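You operate a simulated robot arm through the tools that you are given. There is no shell and no other tool.

Carry out the task below with a simulated robot arm. There is one attempt and no reset: what you move stays moved.

## Task
Wind the poster onto the green slim tube.
Fine: lay it in the winder and shut the yellow clamp; afterwards open the clamp and put the roll back on the rack.

The check looks at the end state, three seconds after you hand in, the way a careful person would. Anything else that was tipped, shoved, dropped, spilled or broken makes it a failure.

## Robot
A 7-joint arm with a fingered hand on a trunk, on a base that drives. Base frame: it is fixed to the floor where the robot stands at the start and does not move with it; the origin is under the middle of the robot, x ahead of it, y to its left, z up. Lengths are in m, angles in rad, forces in N, time in s.
With the tool pointing down near the work surface it reaches from about 0.2 to 0.66 m from the robot's upright axis, wherever it stands. Its first joint turns from -2.007 to 2.007 rad. Places, roughly: black winding crank [-1.5, 0.3, 0.9]; cradle of the poster winder [-1.5, 0.5, 0.9]; slim tube [-2, 0.5, 1]; yellow winder clamp [-1.4, 0.5, 1]. Payload 3.1 kg.
The tool frame sits at the grasp point between the pads (the TCP): z along the fingers, y along the line on which they close. The tips reach 0.022 m beyond it. Largest opening 0.112 m; the body of the gripper starts 0.06 m behind the TCP. The gripper is a hand of 3 fingers: y runs from the thumb to the fingers, the wrist lies at [0, 0, -0.218] in the tool frame, and closing takes about 1.5 s.
Orientation is that of the tool frame in the base frame, as [roll, pitch, yaw] about the fixed x, y, z axes, in that order (R = Rz(yaw) Ry(pitch) Rx(roll)). With the fingers straight down and closing along the base's y, the tool's x points along the base's -x, its y along +y and its z along -z.

## Interface
- The arm moves only by the tool apply_moves. Its argument "deltas" is a list of rows, each a list of 7 numbers: the shift along the tool's x, y, z in m, then the turn, a rotation vector about the tool's x, y, z in rad, then the opening, from 0 (shut) to 1 (fully open). In form: [[dx, dy, dz, wx, wy, wz, claw], ...]. A call has 1 to 20 rows; each row is the pose to reach, as a shift and turn from the pose commanded when the call began, along the tool's axes at that moment. Rows are played at 5 a second. More than 0.05 m and 0.15 rad between two rows, or a gripper value outside its range, and nothing of the call is played. A pose out of reach is approached as far as the arm can. The call stops where the force on the tool passes 50 N (or 10 N more than at its start, if that is more) or the arm is blocked; 0.2 s more then pass. Each finger travels about 0.108 m/s and halts on what it meets, pressing with about 25 N; the grip force reading is that of the motor and also rises with nothing between the fingers. The clock runs only during rows and for 0.2 s after the last one: add rows that repeat a pose to give the fingers time. It gives the time, the measured TCP pose, the force on the tool (base axes), the opening and the grip force at its end, in the units of the frame above (readings bear some noise), with the torque about the TCP (base axes, N m) and any sound that the robot's microphone picked up.
- Cameras (640 x 400 px; columns grow to the right, rows downward): "scene" is now at [0.0223, 0.1383, 1.6252]; the picture's right is [-0.16, -0.99, 0.00], its down [-0.66, 0.11, -0.75] and it looks along [0.74, -0.12, -0.67] (base axes); focal length 259 px, centre (320, 200). "wrist" rides on the gripper at [0.066, 0.003, -0.08] in the tool frame; the picture's right is [-0.05, 1.00, 0.00], its down [-0.77, -0.04, -0.64] and it looks along [-0.64, -0.03, 0.77] (tool axes); focal length 275 px, centre (320, 200). There is no depth. A picture from a camera that has moved, and an enlarged one, comes with that camera's place and axes in the base frame and with its lens.
- snapshot(camera): a new picture of that camera. It takes no simulated time.
- slide_trunk(by): slides the trunk up (or, below 0, down) by that many m; the arm and the scene camera ride with it, the base frame stays. It gives what a move gives, with no picture.
- steer(legs): drives the robot by 1 to 6 legs, each [ahead, left, turn to the left] in m, m and rad, along the robot's own axes; the way and the turn of a leg run together, so that a leg with both is an arc; at most 1.5 m and 3.142 rad a leg. The arm and the cameras ride along, it lands a little off, and it stops where it bumps. It gives what a move gives.
- grasp_type(shape): the hand has 3 fingers and takes this shape, open, in about a second: jaw (thumb against the fingers, like two jaws); tri (thumb and two fingers); tip (a fingertip pinch); poke (one finger out to press); point (the index stretched); flat (the hand flat); cup (the hand cupped); fist (a fist). The gripper value then closes the fingers along that shape, each until it touches; the sizes above hold for jaw. It gives what a move gives, with no picture.
- pan_tilt(pan, tilt): turns the head with the scene camera to pan (to the left, within 2.705 rad either way) and tilt (down, from -0.506 to 1.204), counted from straight ahead of the robot. It gives what a move gives.
- inspect(camera, box): a new picture of the part [left, top, right, bottom] of that camera's present view, enlarged. It takes no simulated time.
- sign_off(): hands the job in; it is judged then, once.

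Places have to be worked out from the pictures, the camera data and where the tool is seen. Open the gripper and draw the arm clear of the work before you hand the job in, unless the task says otherwise.

The tools are called after "Call:" by a JSON object that holds its "fn" and its "kwargs". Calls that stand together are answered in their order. apply_moves: Moves the arm, as the interface text tells. Its arguments: {"type":"object","properties":{"deltas":{"type":"array"}},"required":["deltas"]} The other tools are called the same way: slide_trunk (by) slides the trunk up or down; grasp_type (shape) gives the hand a shape; steer (legs) drives the base; pan_tilt (pan, tilt) turns the head that bears the scene camera; snapshot (camera) takes a picture; inspect (camera, box) takes an enlarged picture of a part of a camera's view; sign_off () hands the job in.

At the start:

```text
clock: 0.0
tcp_pos: [0.4146, -0.0047, 1.1801]
orientation: [3.142, 0.0, -3.141]
wrist_force: [-0.1, 0.2, 0.8]
moment: [0.0, -0.02, 0.02]
finger_gap: 0.112
grasp_force: 0.0
shape: jaw
trunk travel left (down, up): [-0.75, 0.24]
robot x, y, heading: [-0.0008, 0.0008, -0.004]
head pan, tilt: [-0.162, 0.73]
```

scene: 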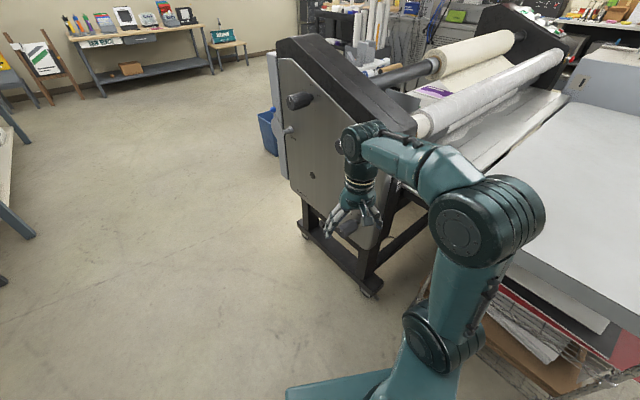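
wrist: 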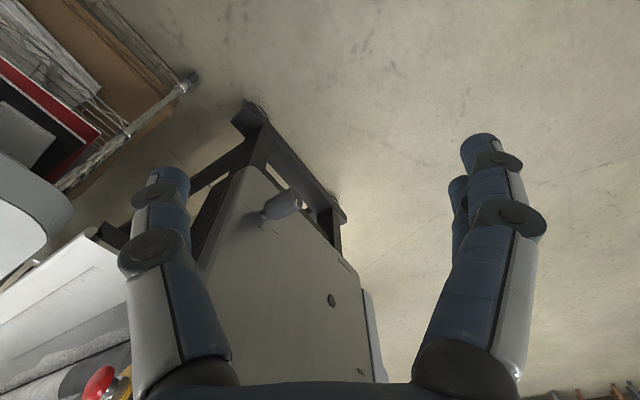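

The start view shows a printer ahead; the winder should be behind me near x = -1.5. I turn the head back to look there first.

Call:
{"fn": "pan_tilt", "kwargs": {"pan": 2.7, "tilt": 0.5}}

Call:
{"fn": "snapshot", "kwargs": {"camera": "scene"}}

```text
clock: 2.5
tcp_pos: [0.415, -0.0051, 1.1793]
orientation: [-3.141, 0.0, -3.14]
wrist_force: [0.1, 0.5, -0.4]
moment: [-0.04, 0.0, 0.0]
finger_gap: 0.1118
grasp_force: 0.2
shape: jaw
trunk travel left (down, up): [-0.75, 0.24]
robot x, y, heading: [-0.001, 0.0013, -0.003]
head pan, tilt: [2.7, 0.499]
```

```text
taken
camera scene: at [-0.1426, 0.1908, 1.6454], right [0.43, 0.9, 0.0], down [0.43, -0.2, -0.88], along [-0.79, 0.38, -0.48], focal length 259 px, centre (320, 200)
```

scene: 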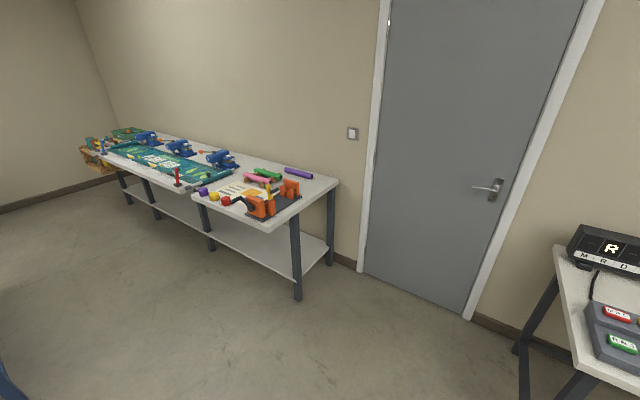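

The table with the winder is behind me to the left. I zoom in on its near right end.

Call:
{"fn": "inspect", "kwargs": {"camera": "scene", "box": [180, 150, 340, 250]}}

Call:
{"fn": "inspect", "kwargs": {"camera": "scene", "box": [70, 110, 230, 210]}}

```text
4.00 times, centred on (260, 200) of scene
camera zoom: at [-0.1426, 0.1908, 1.6454], right [0.43, 0.9, 0.0], down [0.43, -0.2, -0.88], along [-0.79, 0.38, -0.48], focal length 1038 px, centre (560, 200)
```

zoom: 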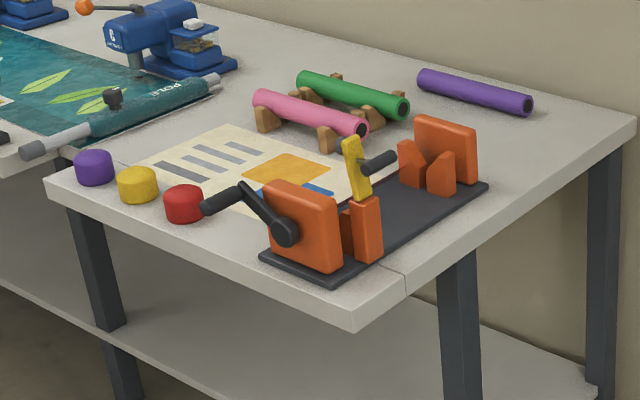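

```text
4.00 times, centred on (150, 160) of scene
camera zoom: at [-0.1426, 0.1908, 1.6454], right [0.43, 0.9, 0.0], down [0.43, -0.2, -0.88], along [-0.79, 0.38, -0.48], focal length 1038 px, centre (1000, 360)
```

zoom: 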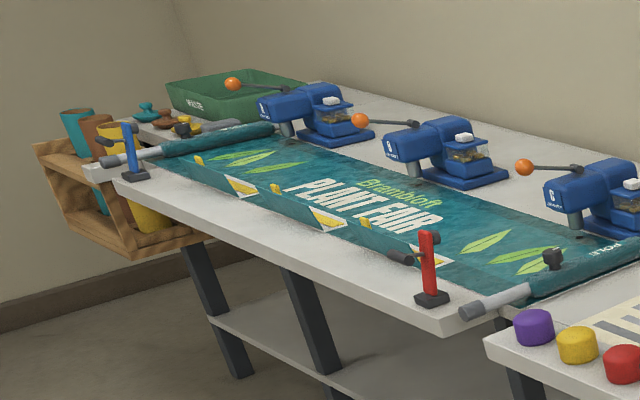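

The winder stands at the right end of the far table, its axis running away from the near edge. Before driving I look around for obstacles behind and to the side.

Call:
{"fn": "pan_tilt", "kwargs": {"pan": -2.7, "tilt": 0.6}}

Call:
{"fn": "snapshot", "kwargs": {"camera": "scene"}}

Call:
{"fn": "pan_tilt", "kwargs": {"pan": 1.6, "tilt": 0.6}}

Call:
{"fn": "snapshot", "kwargs": {"camera": "scene"}}

Call:
{"fn": "pan_tilt", "kwargs": {"pan": 2.3, "tilt": 0.9}}

Call:
{"fn": "snapshot", "kwargs": {"camera": "scene"}}

```text
clock: 6.7
tcp_pos: [0.4151, -0.0047, 1.1806]
orientation: [-3.141, 0.002, 3.142]
wrist_force: [0.1, 0.6, -0.7]
moment: [0.01, -0.01, -0.01]
finger_gap: 0.1118
grasp_force: 0.1
shape: jaw
trunk travel left (down, up): [-0.75, 0.24]
robot x, y, heading: [-0.0022, -0.0035, 0.001]
head pan, tilt: [-2.7, 0.6]
```

```text
taken
camera scene: at [-0.1403, 0.114, 1.6364], right [-0.43, 0.9, 0.0], down [0.51, 0.24, -0.83], along [-0.75, -0.35, -0.56], focal length 259 px, centre (320, 200)
```

scene: 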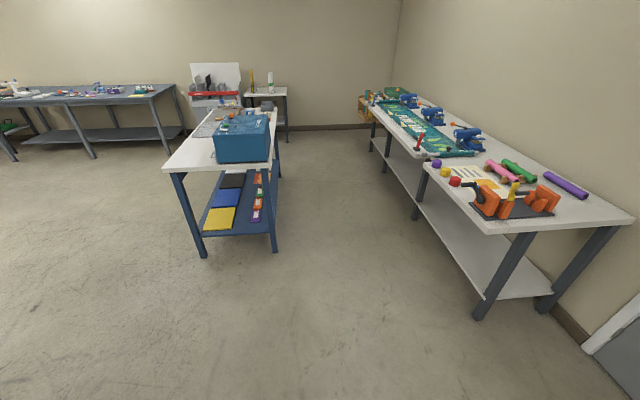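

```text
clock: 10.2
tcp_pos: [0.416, -0.0049, 1.1788]
orientation: [-3.142, 0.0, 3.141]
wrist_force: [0.2, 0.2, 0.0]
moment: [-0.01, 0.0, 0.02]
finger_gap: 0.1119
grasp_force: 0.1
shape: jaw
trunk travel left (down, up): [-0.75, 0.24]
robot x, y, heading: [0.0004, 0.0004, -0.001]
head pan, tilt: [1.6, 0.6]
```

```text
taken
camera scene: at [-0.063, 0.2402, 1.6363], right [1.0, 0.03, 0.0], down [0.02, -0.56, -0.83], along [-0.02, 0.82, -0.56], focal length 259 px, centre (320, 200)
```

scene: 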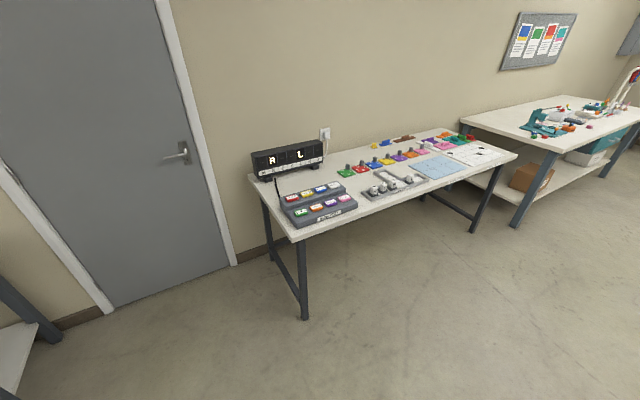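

```text
clock: 11.2
tcp_pos: [0.4153, -0.0053, 1.1794]
orientation: [3.14, -0.001, 3.141]
wrist_force: [0.1, 1.2, 0.1]
moment: [-0.01, -0.01, -0.01]
finger_gap: 0.112
grasp_force: 0.0
shape: jaw
trunk travel left (down, up): [-0.75, 0.24]
robot x, y, heading: [0.0055, -0.0012, -0.001]
head pan, tilt: [2.3, 0.901]
```

```text
taken
camera scene: at [-0.1107, 0.2082, 1.6116], right [0.75, 0.67, 0.0], down [0.52, -0.58, -0.62], along [-0.41, 0.46, -0.78], focal length 259 px, centre (320, 200)
```

scene: 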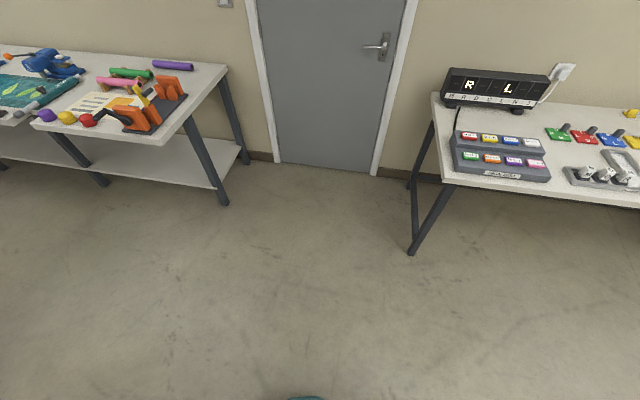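

The table frame is turned about 0.5 rad: its near right corner is at about (-1.31, 0.43), depth running along (-0.47, 0.88). I back away from the printer, turn toward the table and slide sideways to stand about 0.6 m before its near edge.

Call:
{"fn": "steer", "kwargs": {"legs": [[-0.5, 0, 0], [0, 0, 2.06], [0.16, 0.81, 0]]}}

Call:
{"fn": "pan_tilt", "kwargs": {"pan": 0, "tilt": 0.75}}

Call:
{"fn": "snapshot", "kwargs": {"camera": "scene"}}

Call:
{"fn": "snapshot", "kwargs": {"camera": "wrist"}}

```text
clock: 23.1
tcp_pos: [-1.4818, 0.1703, 1.1798]
orientation: [3.141, 0.0, -1.134]
wrist_force: [0.1, 1.0, -0.1]
moment: [0.0, -0.04, -0.03]
finger_gap: 0.1119
grasp_force: 0.1
shape: jaw
trunk travel left (down, up): [-0.75, 0.24]
robot x, y, heading: [-1.3105, -0.2084, 2.001]
head pan, tilt: [2.3, 0.901]
```

```text
clock: 25.2
tcp_pos: [-1.4825, 0.1711, 1.179]
orientation: [3.141, 0.001, -1.135]
wrist_force: [-0.3, 0.5, 1.5]
moment: [0.0, 0.03, -0.02]
finger_gap: 0.112
grasp_force: 0.0
shape: jaw
trunk travel left (down, up): [-0.75, 0.24]
robot x, y, heading: [-1.3098, -0.2095, 2.004]
head pan, tilt: [0.0, 0.75]
```

```text
taken
camera scene: at [-1.4599, -0.2529, 1.6235], right [0.91, 0.42, 0.0], down [0.29, -0.62, -0.73], along [-0.31, 0.66, -0.68], focal length 259 px, centre (320, 200)
```

scene: 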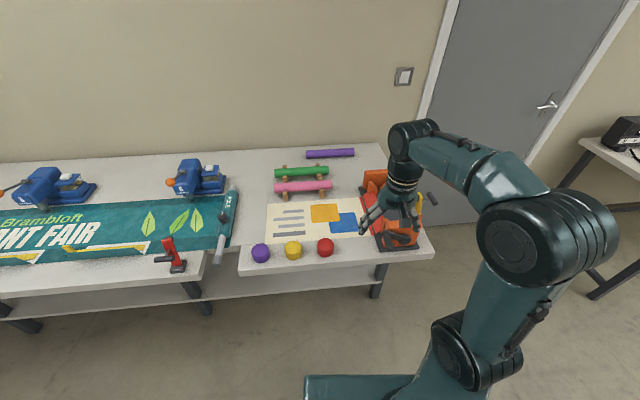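

```text
taken
camera wrist: at [-1.4572, 0.1098, 1.2595], right [-0.92, -0.38, 0.0], down [-0.29, 0.71, 0.64], along [-0.24, 0.59, -0.77], focal length 275 px, centre (320, 200)
```

wrist: 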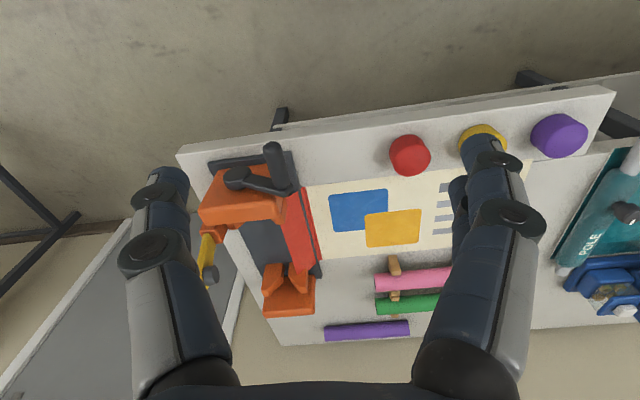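

Now the whole winder is in view. I enlarge both pictures for details of the cradle, clamp, crank and rack.

Call:
{"fn": "inspect", "kwargs": {"camera": "wrist", "box": [170, 130, 330, 230]}}

Call:
{"fn": "inspect", "kwargs": {"camera": "wrist", "box": [190, 170, 450, 340]}}

Call:
{"fn": "inspect", "kwargs": {"camera": "scene", "box": [240, 130, 440, 260]}}

```text
4.00 times, centred on (250, 180) of wrist
camera zoom: at [-1.4572, 0.1098, 1.2595], right [-0.92, -0.38, 0.0], down [-0.29, 0.71, 0.64], along [-0.24, 0.59, -0.77], focal length 1101 px, centre (600, 280)
```

zoom: 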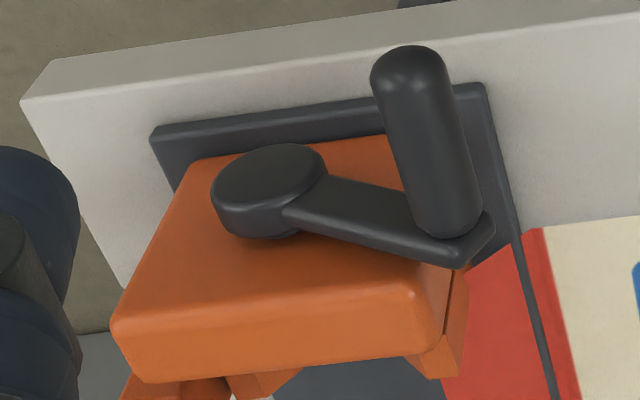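

```text
2.35 times, centred on (320, 255) of wrist
camera zoom: at [-1.4572, 0.1098, 1.2595], right [-0.92, -0.38, 0.0], down [-0.29, 0.71, 0.64], along [-0.24, 0.59, -0.77], focal length 648 px, centre (320, 71)
```

zoom: 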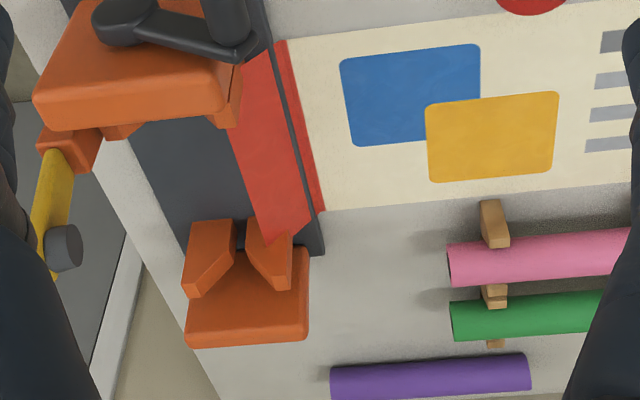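

```text
3.08 times, centred on (340, 195) of scene
camera zoom: at [-1.4599, -0.2529, 1.6235], right [0.91, 0.42, 0.0], down [0.29, -0.62, -0.73], along [-0.31, 0.66, -0.68], focal length 798 px, centre (258, 215)
```

zoom: 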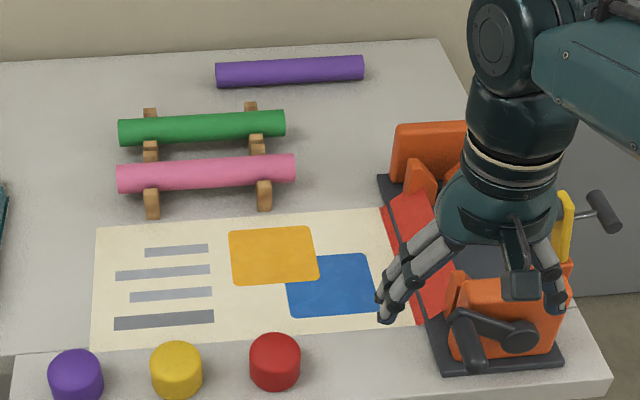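

I tilt the head fully down to see the robot's own base and how much room there is to the table.

Call:
{"fn": "pan_tilt", "kwargs": {"pan": 0.3, "tilt": 1.2}}

Call:
{"fn": "snapshot", "kwargs": {"camera": "scene"}}

```text
clock: 26.1
tcp_pos: [-1.4828, 0.1711, 1.1796]
orientation: [3.141, -0.001, -1.134]
wrist_force: [-0.1, 0.6, 0.5]
moment: [0.01, 0.0, 0.0]
finger_gap: 0.1117
grasp_force: 0.0
shape: jaw
trunk travel left (down, up): [-0.75, 0.24]
robot x, y, heading: [-1.3135, -0.2052, 2.013]
head pan, tilt: [0.3, 1.201]
```

```text
taken
camera scene: at [-1.4623, -0.2864, 1.5918], right [0.74, 0.67, 0.0], down [0.63, -0.69, -0.36], along [-0.24, 0.27, -0.93], focal length 259 px, centre (320, 200)
```

scene: 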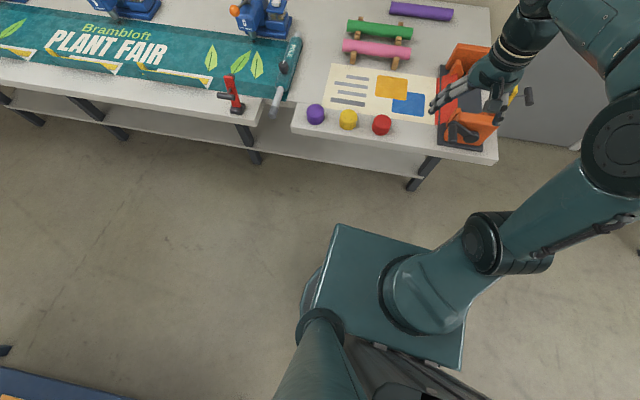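

The table's depth direction is about heading 2.11 and I stand about 0.55 m from the near edge. I align and move 0.2 m closer, then look again.

Call:
{"fn": "steer", "kwargs": {"legs": [[0, 0, 0.1], [0.2, 0, 0]]}}

Call:
{"fn": "snapshot", "kwargs": {"camera": "scene"}}

Call:
{"fn": "snapshot", "kwargs": {"camera": "wrist"}}

```text
clock: 28.3
tcp_pos: [-1.6207, 0.3246, 1.1801]
orientation: [3.141, 0.0, -1.036]
wrist_force: [0.2, 0.1, -0.6]
moment: [-0.01, -0.03, 0.0]
finger_gap: 0.1119
grasp_force: 0.2
shape: jaw
trunk travel left (down, up): [-0.75, 0.24]
robot x, y, heading: [-1.412, -0.0363, 2.108]
head pan, tilt: [0.3, 1.201]
```

```text
taken
camera scene: at [-1.5562, -0.1286, 1.5917], right [0.67, 0.74, 0.0], down [0.69, -0.63, -0.36], along [-0.27, 0.24, -0.93], focal length 259 px, centre (320, 200)
```

scene: 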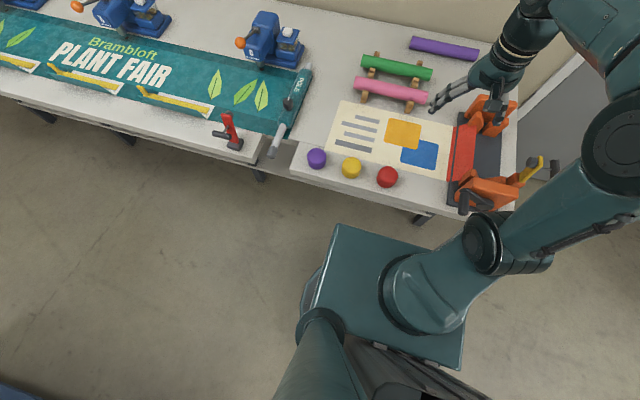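

```text
taken
camera wrist: at [-1.5897, 0.2662, 1.2593], right [-0.88, -0.47, 0.0], down [-0.36, 0.68, 0.64], along [-0.3, 0.56, -0.77], focal length 275 px, centre (320, 200)
```

wrist: 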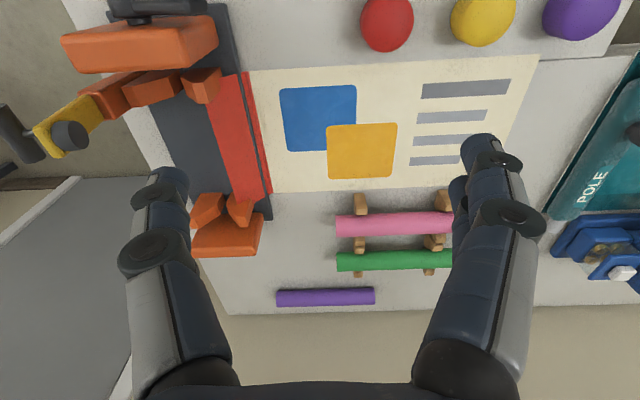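

I am about 0.36 m from the edge, and the tabletop overhangs its legs, so I creep 0.1 m closer and watch for a bump.

Call:
{"fn": "steer", "kwargs": {"legs": [[0.1, 0, 0]]}}

Call:
{"fn": "snapshot", "kwargs": {"camera": "scene"}}

Call:
{"fn": "snapshot", "kwargs": {"camera": "wrist"}}

```text
clock: 29.4
tcp_pos: [-1.6734, 0.4118, 1.1787]
orientation: [3.141, 0.0, -1.037]
wrist_force: [-0.8, 0.7, -0.7]
moment: [-0.04, -0.04, 0.0]
finger_gap: 0.1118
grasp_force: 0.1
shape: jaw
trunk travel left (down, up): [-0.75, 0.24]
robot x, y, heading: [-1.4669, 0.0527, 2.104]
head pan, tilt: [0.3, 1.201]
```

```text
taken
camera scene: at [-1.608, -0.0412, 1.5917], right [0.67, 0.74, 0.0], down [0.69, -0.63, -0.36], along [-0.27, 0.24, -0.93], focal length 259 px, centre (320, 200)
```

scene: 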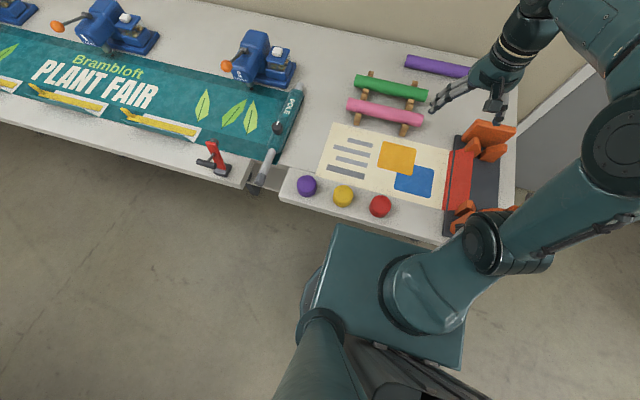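

```text
taken
camera wrist: at [-1.6414, 0.3536, 1.2593], right [-0.88, -0.47, 0.0], down [-0.36, 0.68, 0.64], along [-0.3, 0.56, -0.77], focal length 275 px, centre (320, 200)
```

wrist: 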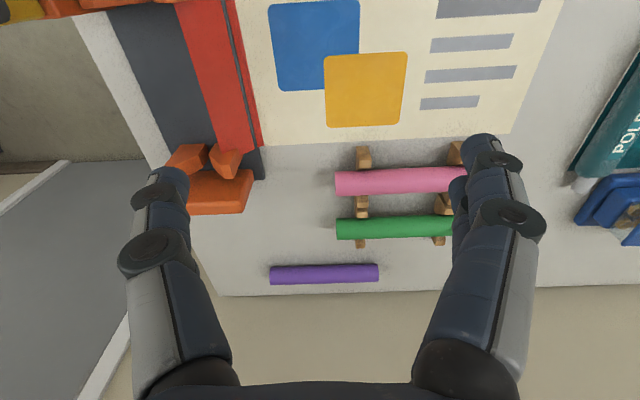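

No bump; the green tube axis works out at z ≈ 0.887, about 0.735 m ahead of the robot axis, still a bit far. I inspect how my platform sits relative to the table edge.

Call:
{"fn": "inspect", "kwargs": {"camera": "scene", "box": [270, 160, 530, 320]}}

Call:
{"fn": "pan_tilt", "kwargs": {"pan": 1.2, "tilt": 1.2}}

Call:
{"fn": "snapshot", "kwargs": {"camera": "scene"}}

Call:
{"fn": "pan_tilt", "kwargs": {"pan": -0.6, "tilt": 1.2}}

Call:
{"fn": "snapshot", "kwargs": {"camera": "scene"}}

```text
2.46 times, centred on (400, 240) of scene
camera zoom: at [-1.608, -0.0412, 1.5917], right [0.67, 0.74, 0.0], down [0.69, -0.63, -0.36], along [-0.27, 0.24, -0.93], focal length 638 px, centre (123, 102)
```

zoom: 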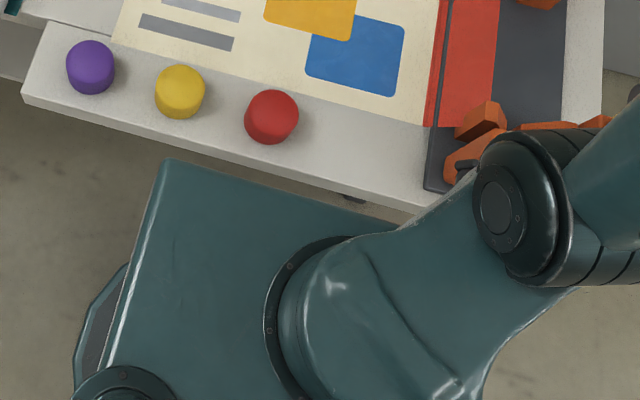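

```text
clock: 30.6
tcp_pos: [-1.671, 0.4108, 1.1789]
orientation: [-3.141, 0.001, -1.037]
wrist_force: [-0.2, 0.0, 0.2]
moment: [-0.03, 0.02, -0.01]
finger_gap: 0.1119
grasp_force: 0.1
shape: jaw
trunk travel left (down, up): [-0.75, 0.24]
robot x, y, heading: [-1.4632, 0.0542, 2.104]
head pan, tilt: [1.201, 1.201]
```

```text
taken
camera scene: at [-1.6212, -0.0885, 1.5917], right [-0.16, 0.99, 0.0], down [0.92, 0.15, -0.36], along [-0.36, -0.06, -0.93], focal length 259 px, centre (320, 200)
```

scene: 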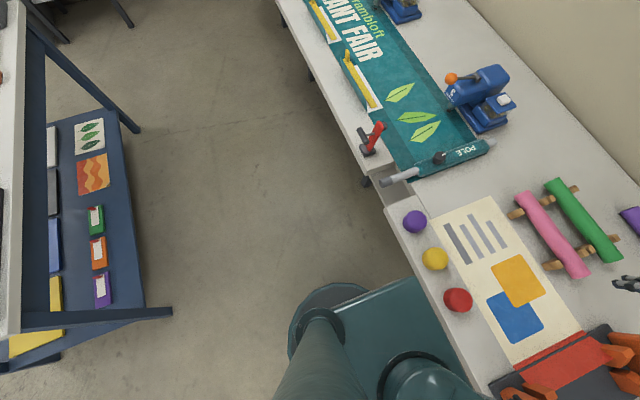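

```text
clock: 32.4
tcp_pos: [-1.6719, 0.4111, 1.1806]
orientation: [-3.14, 0.001, -1.036]
wrist_force: [-0.3, -1.1, -0.3]
moment: [-0.02, -0.02, 0.02]
finger_gap: 0.1122
grasp_force: 0.2
shape: jaw
trunk travel left (down, up): [-0.75, 0.24]
robot x, y, heading: [-1.4678, 0.0538, 2.107]
head pan, tilt: [-0.6, 1.201]
```

```text
taken
camera scene: at [-1.5625, -0.0236, 1.5917], right [1.0, -0.07, 0.0], down [-0.06, -0.93, -0.36], along [0.02, 0.36, -0.93], focal length 259 px, centre (320, 200)
```

scene: 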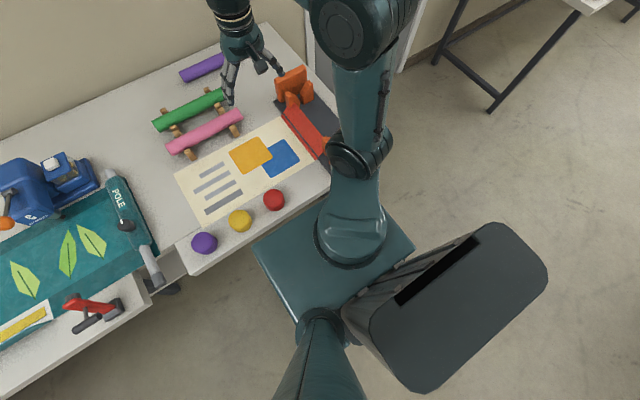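

Two views put my arm carriage at z ≈ 0.94 with its front 0.18 m ahead, and the round base about 0.27 m in radius; the table legs are set back ~0.2 m. I can safely creep another 0.06 m forward.

Call:
{"fn": "steer", "kwargs": {"legs": [[0.06, 0, 0]]}}

Call:
{"fn": "pan_tilt", "kwargs": {"pan": 0.0, "tilt": 0.85}}

Call:
{"fn": "snapshot", "kwargs": {"camera": "scene"}}

```text
clock: 33.4
tcp_pos: [-1.7024, 0.4632, 1.1789]
orientation: [-3.141, -0.002, -1.036]
wrist_force: [-0.5, -0.1, 0.2]
moment: [0.03, 0.02, -0.01]
finger_gap: 0.1118
grasp_force: 0.1
shape: jaw
trunk travel left (down, up): [-0.75, 0.24]
robot x, y, heading: [-1.4933, 0.1018, 2.108]
head pan, tilt: [-0.6, 1.201]
```

```text
clock: 34.4
tcp_pos: [-1.7024, 0.4629, 1.1813]
orientation: [3.141, 0.001, -1.036]
wrist_force: [-0.3, 0.5, -0.4]
moment: [-0.01, 0.0, 0.0]
finger_gap: 0.1119
grasp_force: 0.0
shape: jaw
trunk travel left (down, up): [-0.75, 0.24]
robot x, y, heading: [-1.4917, 0.1046, 2.103]
head pan, tilt: [0.0, 0.85]
```

```text
taken
camera scene: at [-1.6365, 0.0397, 1.6154], right [0.86, 0.51, 0.0], down [0.38, -0.65, -0.66], along [-0.34, 0.57, -0.75], focal length 259 px, centre (320, 200)
```

scene: 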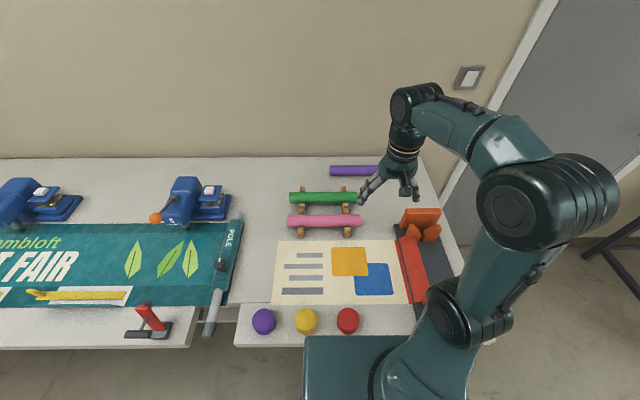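

Green tube should now be about 0.26 m ahead of the hand and 0.14 m left. I move the hand left and forward at the same height to view the rack from the wrist camera.

Call:
{"fn": "apply_moves", "kwargs": {"deltas": [[-0.025, 0.035, 0, 0, 0, 0, 1], [-0.05, 0.07, 0, 0, 0, 0, 1], [-0.075, 0.105, 0, 0, 0, 0, 1], [-0.1, 0.14, 0, 0, 0, 0, 1], [-0.1, 0.14, 0, 0, 0, 0, 1]]}}

Call:
{"fn": "snapshot", "kwargs": {"camera": "wrist"}}

Call:
{"fn": "snapshot", "kwargs": {"camera": "scene"}}

```text
clock: 35.6
tcp_pos: [-1.8728, 0.4755, 1.1791]
orientation: [3.141, -0.001, -1.035]
wrist_force: [-0.1, 0.2, 0.1]
moment: [0.03, -0.01, 0.0]
finger_gap: 0.1119
grasp_force: 0.1
shape: jaw
trunk travel left (down, up): [-0.75, 0.24]
robot x, y, heading: [-1.4954, 0.104, 2.107]
head pan, tilt: [0.0, 0.85]
```

```text
taken
camera wrist: at [-1.8428, 0.4177, 1.2597], right [-0.88, -0.47, 0.0], down [-0.36, 0.68, 0.64], along [-0.3, 0.56, -0.77], focal length 275 px, centre (320, 200)
```

wrist: 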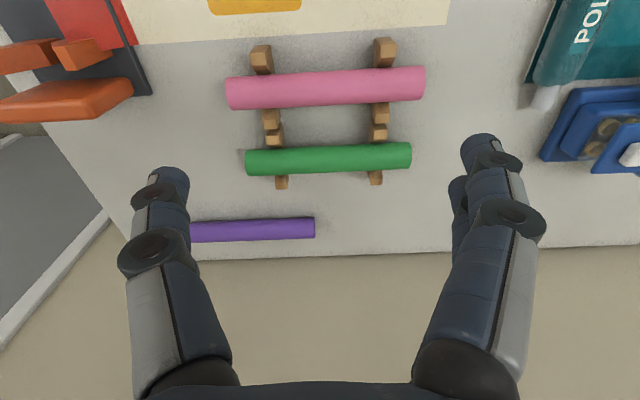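

```text
taken
camera scene: at [-1.6344, 0.0394, 1.6156], right [0.86, 0.51, 0.0], down [0.38, -0.65, -0.66], along [-0.34, 0.57, -0.75], focal length 259 px, centre (320, 200)
```

scene: 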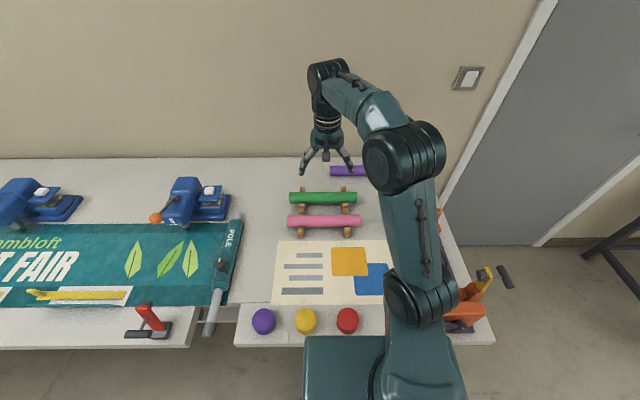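

The green tube is slim, about 0.26 m long, lying on two wooden supports, its centre about 0.16 m ahead of the hand. Before picking it I move the hand right over the winder to measure the cradle, clamp and crank.

Call:
{"fn": "apply_moves", "kwargs": {"deltas": [[0.0275, -0.034, 0, 0, 0, 0, 1], [0.055, -0.068, 0, 0, 0, 0, 1], [0.0825, -0.102, 0, 0, 0, 0, 1], [0.11, -0.136, 0, 0, 0, 0, 1], [0.1375, -0.17, 0, 0, 0, 0, 1], [0.165, -0.204, 0, 0, 0, 0, 1], [0.1925, -0.238, 0, 0, 0, 0, 1], [0.22, -0.272, 0, 0, 0, 0, 1], [0.22, -0.272, 0, 0, 0, 0, 1]]}}

Call:
{"fn": "snapshot", "kwargs": {"camera": "wrist"}}

Call:
{"fn": "snapshot", "kwargs": {"camera": "scene"}}

```text
clock: 37.6
tcp_pos: [-1.5263, 0.4271, 1.1791]
orientation: [3.141, 0.001, -1.037]
wrist_force: [0.2, 0.3, -0.6]
moment: [-0.04, -0.04, 0.01]
finger_gap: 0.1118
grasp_force: 0.0
shape: jaw
trunk travel left (down, up): [-0.75, 0.24]
robot x, y, heading: [-1.4945, 0.1066, 2.11]
head pan, tilt: [0.0, 0.85]
```

```text
taken
camera wrist: at [-1.4956, 0.3693, 1.2596], right [-0.88, -0.47, 0.0], down [-0.36, 0.68, 0.64], along [-0.3, 0.56, -0.77], focal length 275 px, centre (320, 200)
```

wrist: 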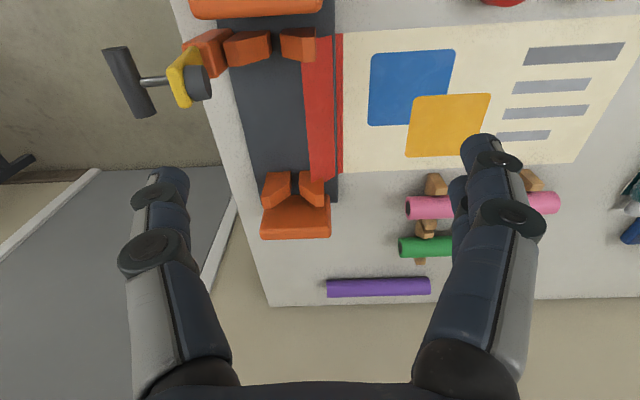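

```text
taken
camera scene: at [-1.6378, 0.0404, 1.6154], right [0.86, 0.51, 0.0], down [0.38, -0.65, -0.66], along [-0.34, 0.57, -0.75], focal length 259 px, centre (320, 200)
```

scene: 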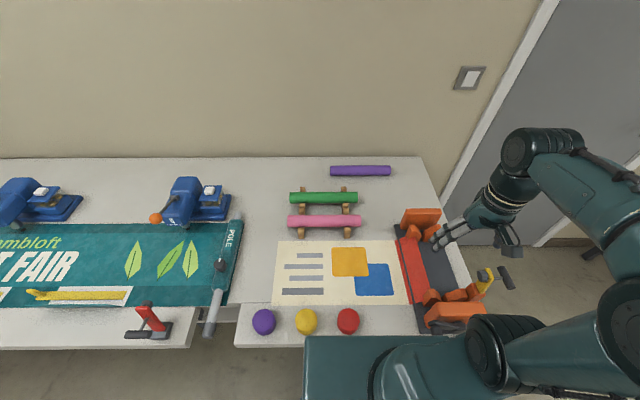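

The clamp is a yellow lever hinged at an orange post on the right, with a dark T-handle. I zoom in from both cameras.

Call:
{"fn": "inspect", "kwargs": {"camera": "wrist", "box": [80, 0, 360, 175]}}

Call:
{"fn": "inspect", "kwargs": {"camera": "scene", "box": [380, 190, 540, 350]}}

Call:
{"fn": "inspect", "kwargs": {"camera": "wrist", "box": [230, 100, 390, 250]}}

```text
2.29 times, centred on (220, 88) of wrist
camera zoom: at [-1.4956, 0.3693, 1.2596], right [-0.88, -0.47, 0.0], down [-0.36, 0.68, 0.64], along [-0.3, 0.56, -0.77], focal length 629 px, centre (549, 457)
```

zoom: 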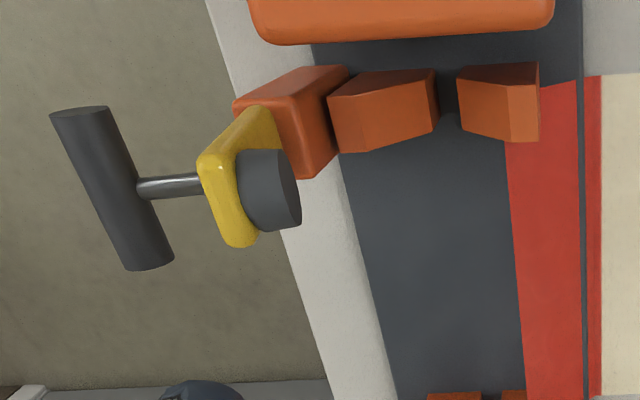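

```text
2.50 times, centred on (460, 270) of scene
camera zoom: at [-1.6378, 0.0404, 1.6154], right [0.86, 0.51, 0.0], down [0.38, -0.65, -0.66], along [-0.34, 0.57, -0.75], focal length 648 px, centre (-30, 25)
```

zoom: 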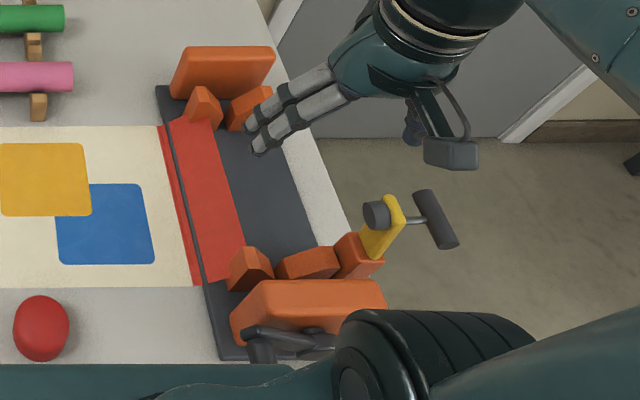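

```text
2.67 times, centred on (310, 175) of wrist
camera zoom: at [-1.4956, 0.3693, 1.2596], right [-0.88, -0.47, 0.0], down [-0.36, 0.68, 0.64], along [-0.3, 0.56, -0.77], focal length 734 px, centre (347, 267)
```

zoom: 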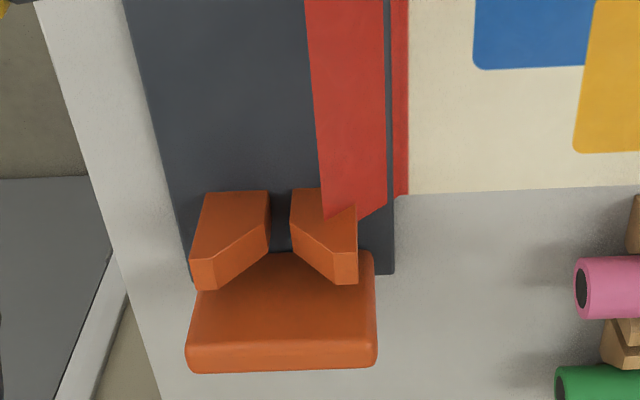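

From two views: cradle valley runs at Y ≈ -0.197 (right of me), the raised clamp's pad is near z 1.02 and the T-handle near z 1.01. The green tube's centre is about 0.376 m ahead and 0.279 m left of the hand, at z ≈ 0.887; I move above it turning the hand a quarter turn so the fingers close across the tube.

Call:
{"fn": "apply_moves", "kwargs": {"deltas": [[-0.031, 0.023, 0.0, 0, 0, 0.131, 1], [-0.063, 0.047, 0.0, 0, 0, 0.262, 1], [-0.094, 0.07, 0.0, 0, 0, 0.393, 1], [-0.125, 0.093, 0.0, 0, 0, 0.524, 1], [-0.157, 0.116, 0.0, 0, 0, 0.654, 1], [-0.188, 0.14, 0.0, 0, 0, 0.785, 1], [-0.219, 0.163, 0.0, 0, 0, 0.916, 1], [-0.251, 0.186, 0.01, 0, 0, 1.047, 1], [-0.282, 0.209, 0.02, 0, 0, 1.178, 1], [-0.313, 0.233, 0.03, 0, 0, 1.309, 1], [-0.345, 0.256, 0.04, 0, 0, 1.44, 1], [-0.376, 0.279, 0.06, 0, 0, 1.571, 1], [-0.376, 0.279, 0.06, 0, 0, 1.571, 1]]}}

Call:
{"fn": "snapshot", "kwargs": {"camera": "wrist"}}

Call:
{"fn": "snapshot", "kwargs": {"camera": "scene"}}

```text
clock: 40.4
tcp_pos: [-1.9258, 0.5757, 1.1104]
orientation: [-3.139, 0.001, -2.61]
wrist_force: [0.4, 0.0, -0.6]
moment: [-0.02, 0.0, -0.05]
finger_gap: 0.1117
grasp_force: 0.0
shape: jaw
out of reach, approached as far as the arm can: row 11, 12, 13
trunk travel left (down, up): [-0.75, 0.24]
robot x, y, heading: [-1.4973, 0.1026, 2.104]
head pan, tilt: [0.0, 0.85]
```

```text
taken
camera wrist: at [-1.9856, 0.5452, 1.1909], right [-0.47, 0.88, 0.0], down [0.68, 0.36, 0.64], along [0.56, 0.3, -0.77], focal length 275 px, centre (320, 200)
```

wrist: 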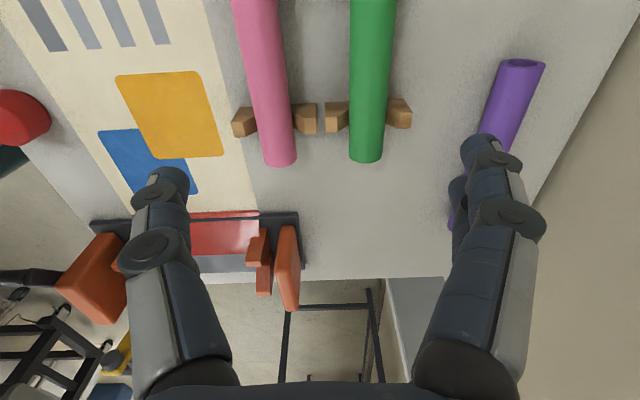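

```text
taken
camera scene: at [-1.6366, 0.0412, 1.6155], right [0.86, 0.51, 0.0], down [0.38, -0.65, -0.66], along [-0.34, 0.57, -0.75], focal length 259 px, centre (320, 200)
```

scene: 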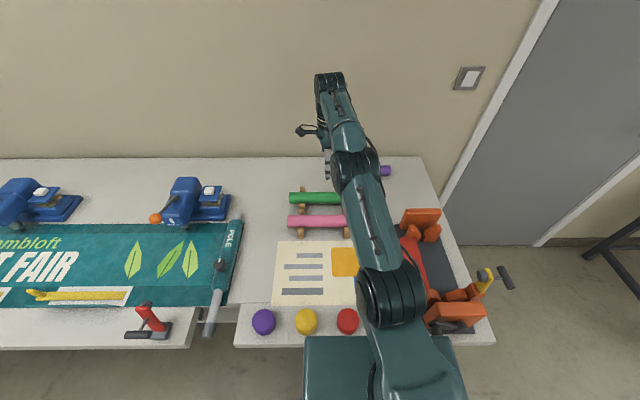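

The last rows were out of reach: a vertical hand stops about 0.05 m short of the tube. I'll tilt the hand forward a little to gain reach; first I zoom in to fix the tube's line precisely.

Call:
{"fn": "inspect", "kwargs": {"camera": "wrist", "box": [220, 0, 440, 180]}}

```text
2.22 times, centred on (330, 90) of wrist
camera zoom: at [-1.9856, 0.5452, 1.1909], right [-0.47, 0.88, 0.0], down [0.68, 0.36, 0.64], along [0.56, 0.3, -0.77], focal length 612 px, centre (298, 444)
```

zoom: 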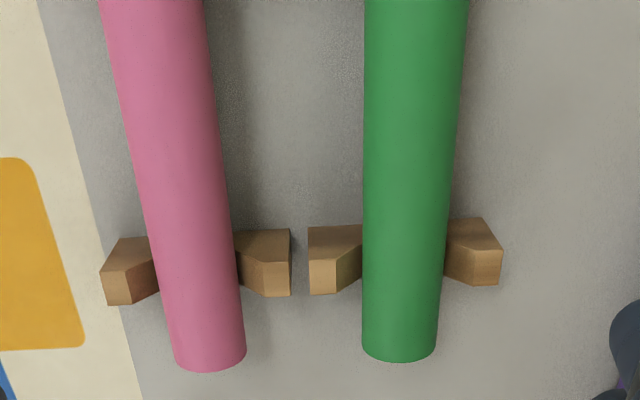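

The tube axis is about 0.05 m beyond the hand at z ≈ 0.88, diameter about 0.042. I back off slightly and tilt the hand forward by 0.3 rad, then read the pose to know where the command stands.

Call:
{"fn": "apply_moves", "kwargs": {"deltas": [[0, -0.03, 0, 0, 0, 0, 1], [0, -0.05, 0, -0.1, 0, 0, 1], [0, -0.05, 0, -0.2, 0, 0, 1], [0, -0.05, 0, -0.3, 0, 0, 1], [0, -0.05, 0, -0.3, 0, 0, 1]]}}

Call:
{"fn": "snapshot", "kwargs": {"camera": "wrist"}}

```text
clock: 41.6
tcp_pos: [-1.9004, 0.5318, 1.1102]
orientation: [2.842, 0.0, -2.608]
wrist_force: [-1.4, -0.9, -0.5]
moment: [-0.01, -0.07, 0.02]
finger_gap: 0.1118
grasp_force: 0.0
shape: jaw
trunk travel left (down, up): [-0.75, 0.24]
robot x, y, heading: [-1.495, 0.1031, 2.104]
head pan, tilt: [0.0, 0.85]
```

```text
taken
camera wrist: at [-1.9477, 0.4815, 1.1881], right [-0.45, 0.84, 0.3], down [0.78, 0.2, 0.6], along [0.44, 0.5, -0.75], focal length 275 px, centre (320, 200)
```

wrist: 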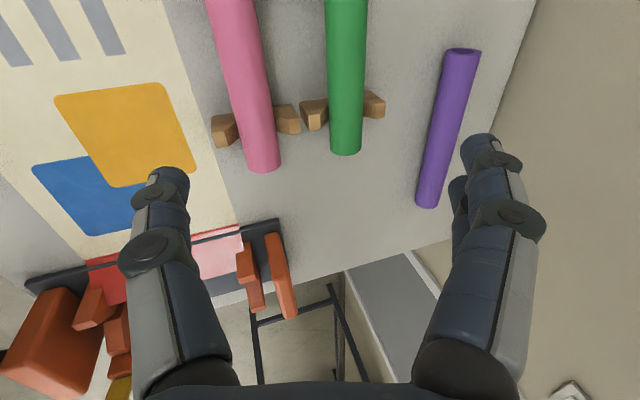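

The command is counted from the reached pose. Now I go down along the tilted tool axis to about 0.10 m from the tube with the opening reduced to 0.75, then check.

Call:
{"fn": "apply_moves", "kwargs": {"deltas": [[0.004, 0.015, 0.02, 0, 0, 0, 0.9], [0.008, 0.03, 0.05, 0, 0, 0, 0.75], [0.008, 0.03, 0.09, 0, 0, 0, 0.75], [0.008, 0.03, 0.13, 0, 0, 0, 0.75], [0.008, 0.03, 0.16, 0, 0, 0, 0.75], [0.008, 0.03, 0.16, 0, 0, 0, 0.75]]}}

Call:
{"fn": "snapshot", "kwargs": {"camera": "wrist"}}

Call:
{"fn": "snapshot", "kwargs": {"camera": "scene"}}

```text
clock: 43.0
tcp_pos: [-1.9471, 0.5937, 0.9654]
orientation: [2.84, -0.001, -2.607]
wrist_force: [0.8, 0.3, 0.7]
moment: [0.01, 0.02, 0.0]
finger_gap: 0.0844
grasp_force: 0.0
shape: jaw
trunk travel left (down, up): [-0.75, 0.24]
robot x, y, heading: [-1.495, 0.1038, 2.103]
head pan, tilt: [0.0, 0.85]
```

```text
taken
camera wrist: at [-1.9937, 0.5427, 1.044], right [-0.45, 0.84, 0.3], down [0.78, 0.2, 0.6], along [0.44, 0.5, -0.75], focal length 275 px, centre (320, 200)
```

wrist: 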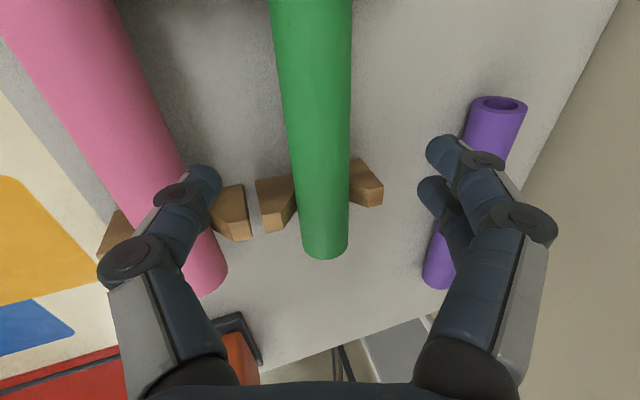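

```text
taken
camera scene: at [-1.6364, 0.0389, 1.6154], right [0.86, 0.51, 0.0], down [0.38, -0.65, -0.66], along [-0.34, 0.57, -0.75], focal length 259 px, centre (320, 200)
```

scene: 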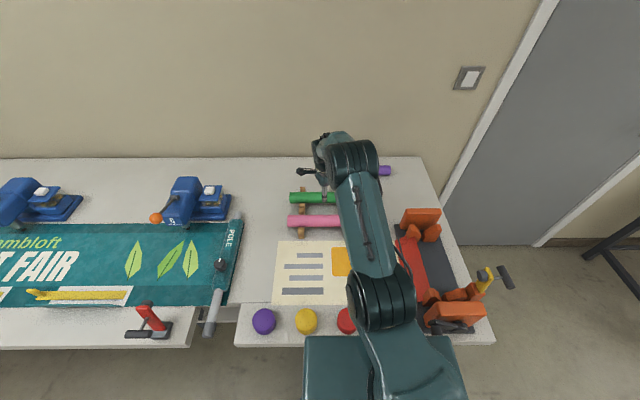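

The tube is centred between the fingers (offset about 2 mm) with about 0.09 m to go. I close the opening slightly to 0.65 for clearance to the pink tube and descend the rest.

Call:
{"fn": "apply_moves", "kwargs": {"deltas": [[0, -0.002, 0.0, 0, 0, 0, 0.65], [0, -0.002, 0.03, 0, 0, 0, 0.65], [0, -0.002, 0.06, 0, 0, 0, 0.65], [0, -0.002, 0.088, 0, 0, 0, 0.65], [0, -0.002, 0.088, 0, 0, 0, 0.65]]}}

Call:
{"fn": "snapshot", "kwargs": {"camera": "wrist"}}

```text
clock: 44.2
tcp_pos: [-1.9577, 0.6134, 0.882]
orientation: [2.841, -0.002, -2.608]
wrist_force: [-0.5, -0.2, -0.3]
moment: [0.03, -0.01, 0.03]
finger_gap: 0.0731
grasp_force: 0.0
shape: jaw
trunk travel left (down, up): [-0.75, 0.24]
robot x, y, heading: [-1.4919, 0.1, 2.1]
head pan, tilt: [0.0, 0.85]
```

```text
taken
camera wrist: at [-2.0041, 0.5624, 0.9596], right [-0.45, 0.84, 0.3], down [0.78, 0.2, 0.6], along [0.44, 0.5, -0.75], focal length 275 px, centre (320, 200)
```

wrist: 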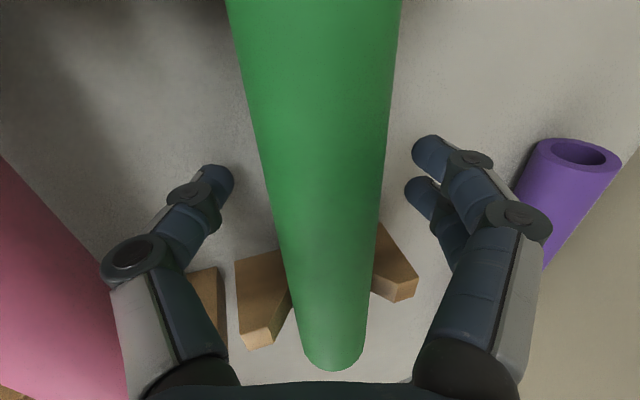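

The tube sits exactly at the grasp point (its width matches the 0.104 m depth). I close the fingers on it.

Call:
{"fn": "apply_moves", "kwargs": {"deltas": [[0, 0, 0, 0, 0, 0, 0.5], [0, 0, 0, 0, 0, 0, 0.35], [0, 0, 0, 0, 0, 0, 0.2], [0, 0, 0, 0, 0, 0, 0.1], [0, 0, 0, 0, 0, 0, 0], [0, 0, 0, 0, 0, 0, 0], [0, 0, 0, 0, 0, 0, 0], [0, 0, 0, 0, 0, 0, 0]]}}

Call:
{"fn": "snapshot", "kwargs": {"camera": "wrist"}}

```text
clock: 46.0
tcp_pos: [-1.958, 0.6129, 0.8818]
orientation: [2.843, 0.0, -2.607]
wrist_force: [0.0, 0.7, -0.7]
moment: [-0.02, 0.0, 0.0]
finger_gap: 0.0325
grasp_force: 25.4
shape: jaw
trunk travel left (down, up): [-0.75, 0.24]
robot x, y, heading: [-1.4927, 0.1011, 2.106]
head pan, tilt: [0.0, 0.85]
```

```text
taken
camera wrist: at [-2.0043, 0.5627, 0.9595], right [-0.45, 0.84, 0.3], down [0.78, 0.2, 0.6], along [0.45, 0.5, -0.75], focal length 275 px, centre (320, 200)
```

wrist: 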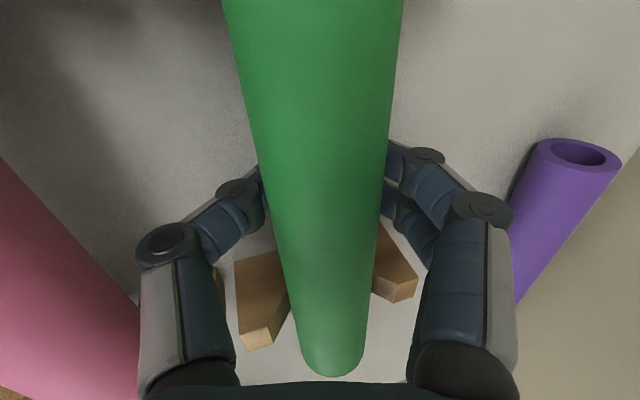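

The grip holds (25 N, gap 0.033). I lift the tube straight up, drawing back a little once it is clear of the rack.

Call:
{"fn": "apply_moves", "kwargs": {"deltas": [[0, 0.009, -0.029, 0, 0, 0, 0], [0, 0.018, -0.057, 0, 0, 0, 0], [0, 0.027, -0.086, 0, 0, 0, 0], [0, 0.022, -0.122, 0, 0, 0, 0], [0, 0.005, -0.166, 0, 0, 0, 0], [0, -0.015, -0.21, 0, 0, 0, 0], [0, -0.035, -0.235, 0, 0, 0, 0], [0, -0.035, -0.235, 0, 0, 0, 0]]}}

Call:
{"fn": "snapshot", "kwargs": {"camera": "wrist"}}

Call:
{"fn": "snapshot", "kwargs": {"camera": "scene"}}

```text
clock: 47.8
tcp_pos: [-1.9061, 0.5287, 1.0954]
orientation: [2.843, 0.0, -2.608]
wrist_force: [-0.4, 0.2, -0.8]
moment: [-0.04, -0.02, 0.02]
finger_gap: 0.0323
grasp_force: 24.2
shape: jaw
trunk travel left (down, up): [-0.75, 0.24]
robot x, y, heading: [-1.4937, 0.1025, 2.108]
head pan, tilt: [0.0, 0.85]
```

```text
taken
camera wrist: at [-1.9515, 0.4772, 1.1728], right [-0.45, 0.84, 0.29], down [0.78, 0.2, 0.6], along [0.45, 0.5, -0.75], focal length 275 px, centre (320, 200)
```

wrist: 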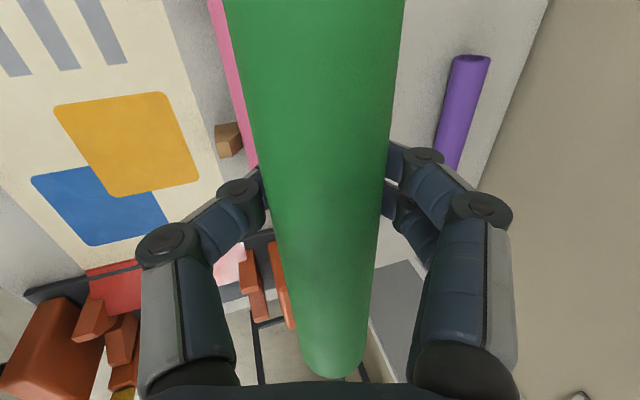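

```text
taken
camera scene: at [-1.6372, 0.0403, 1.6154], right [0.86, 0.51, 0.0], down [0.38, -0.65, -0.66], along [-0.34, 0.57, -0.75], focal length 259 px, centre (320, 200)
```

scene: 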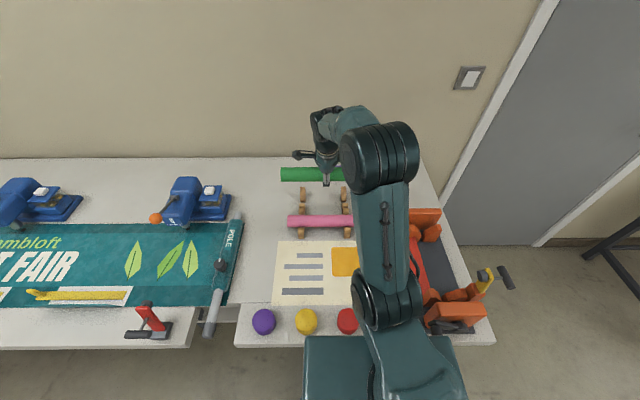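

The tube is free of the rack with pink undisturbed. I untilt the hand while drawing back, then will swing over the cradle.

Call:
{"fn": "apply_moves", "kwargs": {"deltas": [[0, -0.029, -0.019, 0.1, 0, 0, 0], [0, -0.058, -0.039, 0.2, 0, 0, 0], [0, -0.087, -0.058, 0.3, 0, 0, 0], [0, -0.087, -0.058, 0.3, 0, 0, 0]]}}

```text
clock: 48.8
tcp_pos: [-1.8556, 0.442, 1.1258]
orientation: [-3.141, -0.001, -2.608]
wrist_force: [-1.1, -0.1, -1.2]
moment: [0.02, -0.02, -0.02]
finger_gap: 0.0319
grasp_force: 25.4
shape: jaw
trunk travel left (down, up): [-0.75, 0.24]
robot x, y, heading: [-1.4917, 0.1031, 2.103]
head pan, tilt: [0.0, 0.85]
```

Now I swing right above the cradle (target X 0.42, Y -0.197) while turning the tube a quarter turn back so that it lies along the winder axis.

Call:
{"fn": "apply_moves", "kwargs": {"deltas": [[-0.028, -0.0046, 0, 0, 0, -0.131, 0], [-0.056, -0.0092, 0, 0, 0, -0.262, 0], [-0.084, -0.0138, 0, 0, 0, -0.393, 0], [-0.112, -0.0183, 0, 0, 0, -0.524, 0], [-0.14, -0.0229, 0, 0, 0, -0.654, 0], [-0.168, -0.0275, 0, 0, 0, -0.785, 0], [-0.196, -0.0321, 0, 0, 0, -0.916, 0], [-0.224, -0.0367, 0, 0, 0, -1.047, 0], [-0.252, -0.0413, 0, 0, 0, -1.178, 0], [-0.28, -0.0458, 0, 0, 0, -1.309, 0], [-0.308, -0.0504, 0, 0, 0, -1.44, 0], [-0.3356, -0.055, 0, 0, 0, -1.571, 0], [-0.3356, -0.055, 0, 0, 0, -1.571, 0]]}}

Call:
{"fn": "snapshot", "kwargs": {"camera": "wrist"}}

Call:
{"fn": "snapshot", "kwargs": {"camera": "scene"}}

```text
clock: 51.6
tcp_pos: [-1.539, 0.5632, 1.1277]
orientation: [-3.141, 0.0, -1.037]
wrist_force: [-0.1, -0.6, -0.2]
moment: [0.02, -0.02, -0.01]
finger_gap: 0.0318
grasp_force: 24.5
shape: jaw
trunk travel left (down, up): [-0.75, 0.24]
robot x, y, heading: [-1.4966, 0.104, 2.105]
head pan, tilt: [0.0, 0.85]
```

```text
taken
camera wrist: at [-1.5071, 0.505, 1.2076], right [-0.88, -0.47, 0.0], down [-0.36, 0.68, 0.64], along [-0.3, 0.56, -0.77], focal length 275 px, centre (320, 200)
```

wrist: 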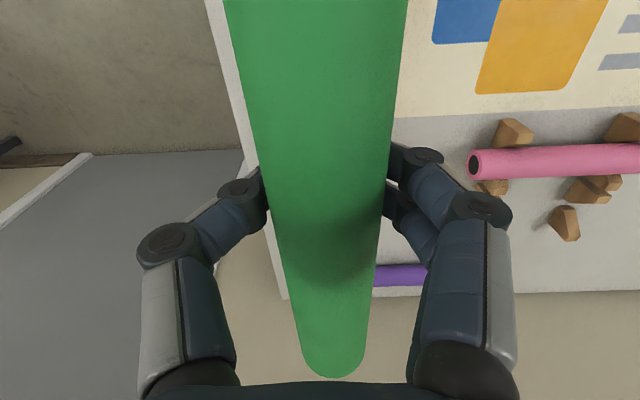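

```text
taken
camera scene: at [-1.6373, 0.0393, 1.6154], right [0.86, 0.51, 0.0], down [0.38, -0.65, -0.66], along [-0.34, 0.57, -0.75], focal length 259 px, centre (320, 200)
```

scene: 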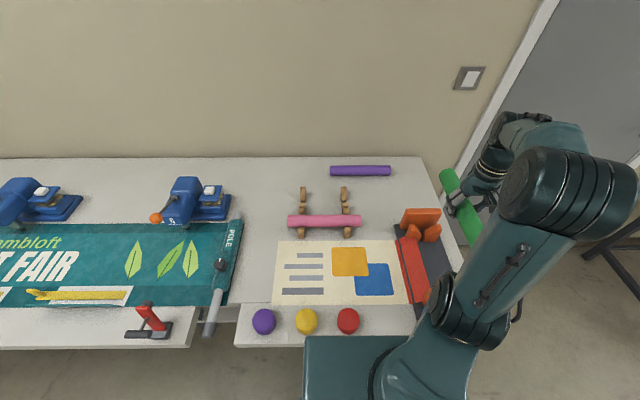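

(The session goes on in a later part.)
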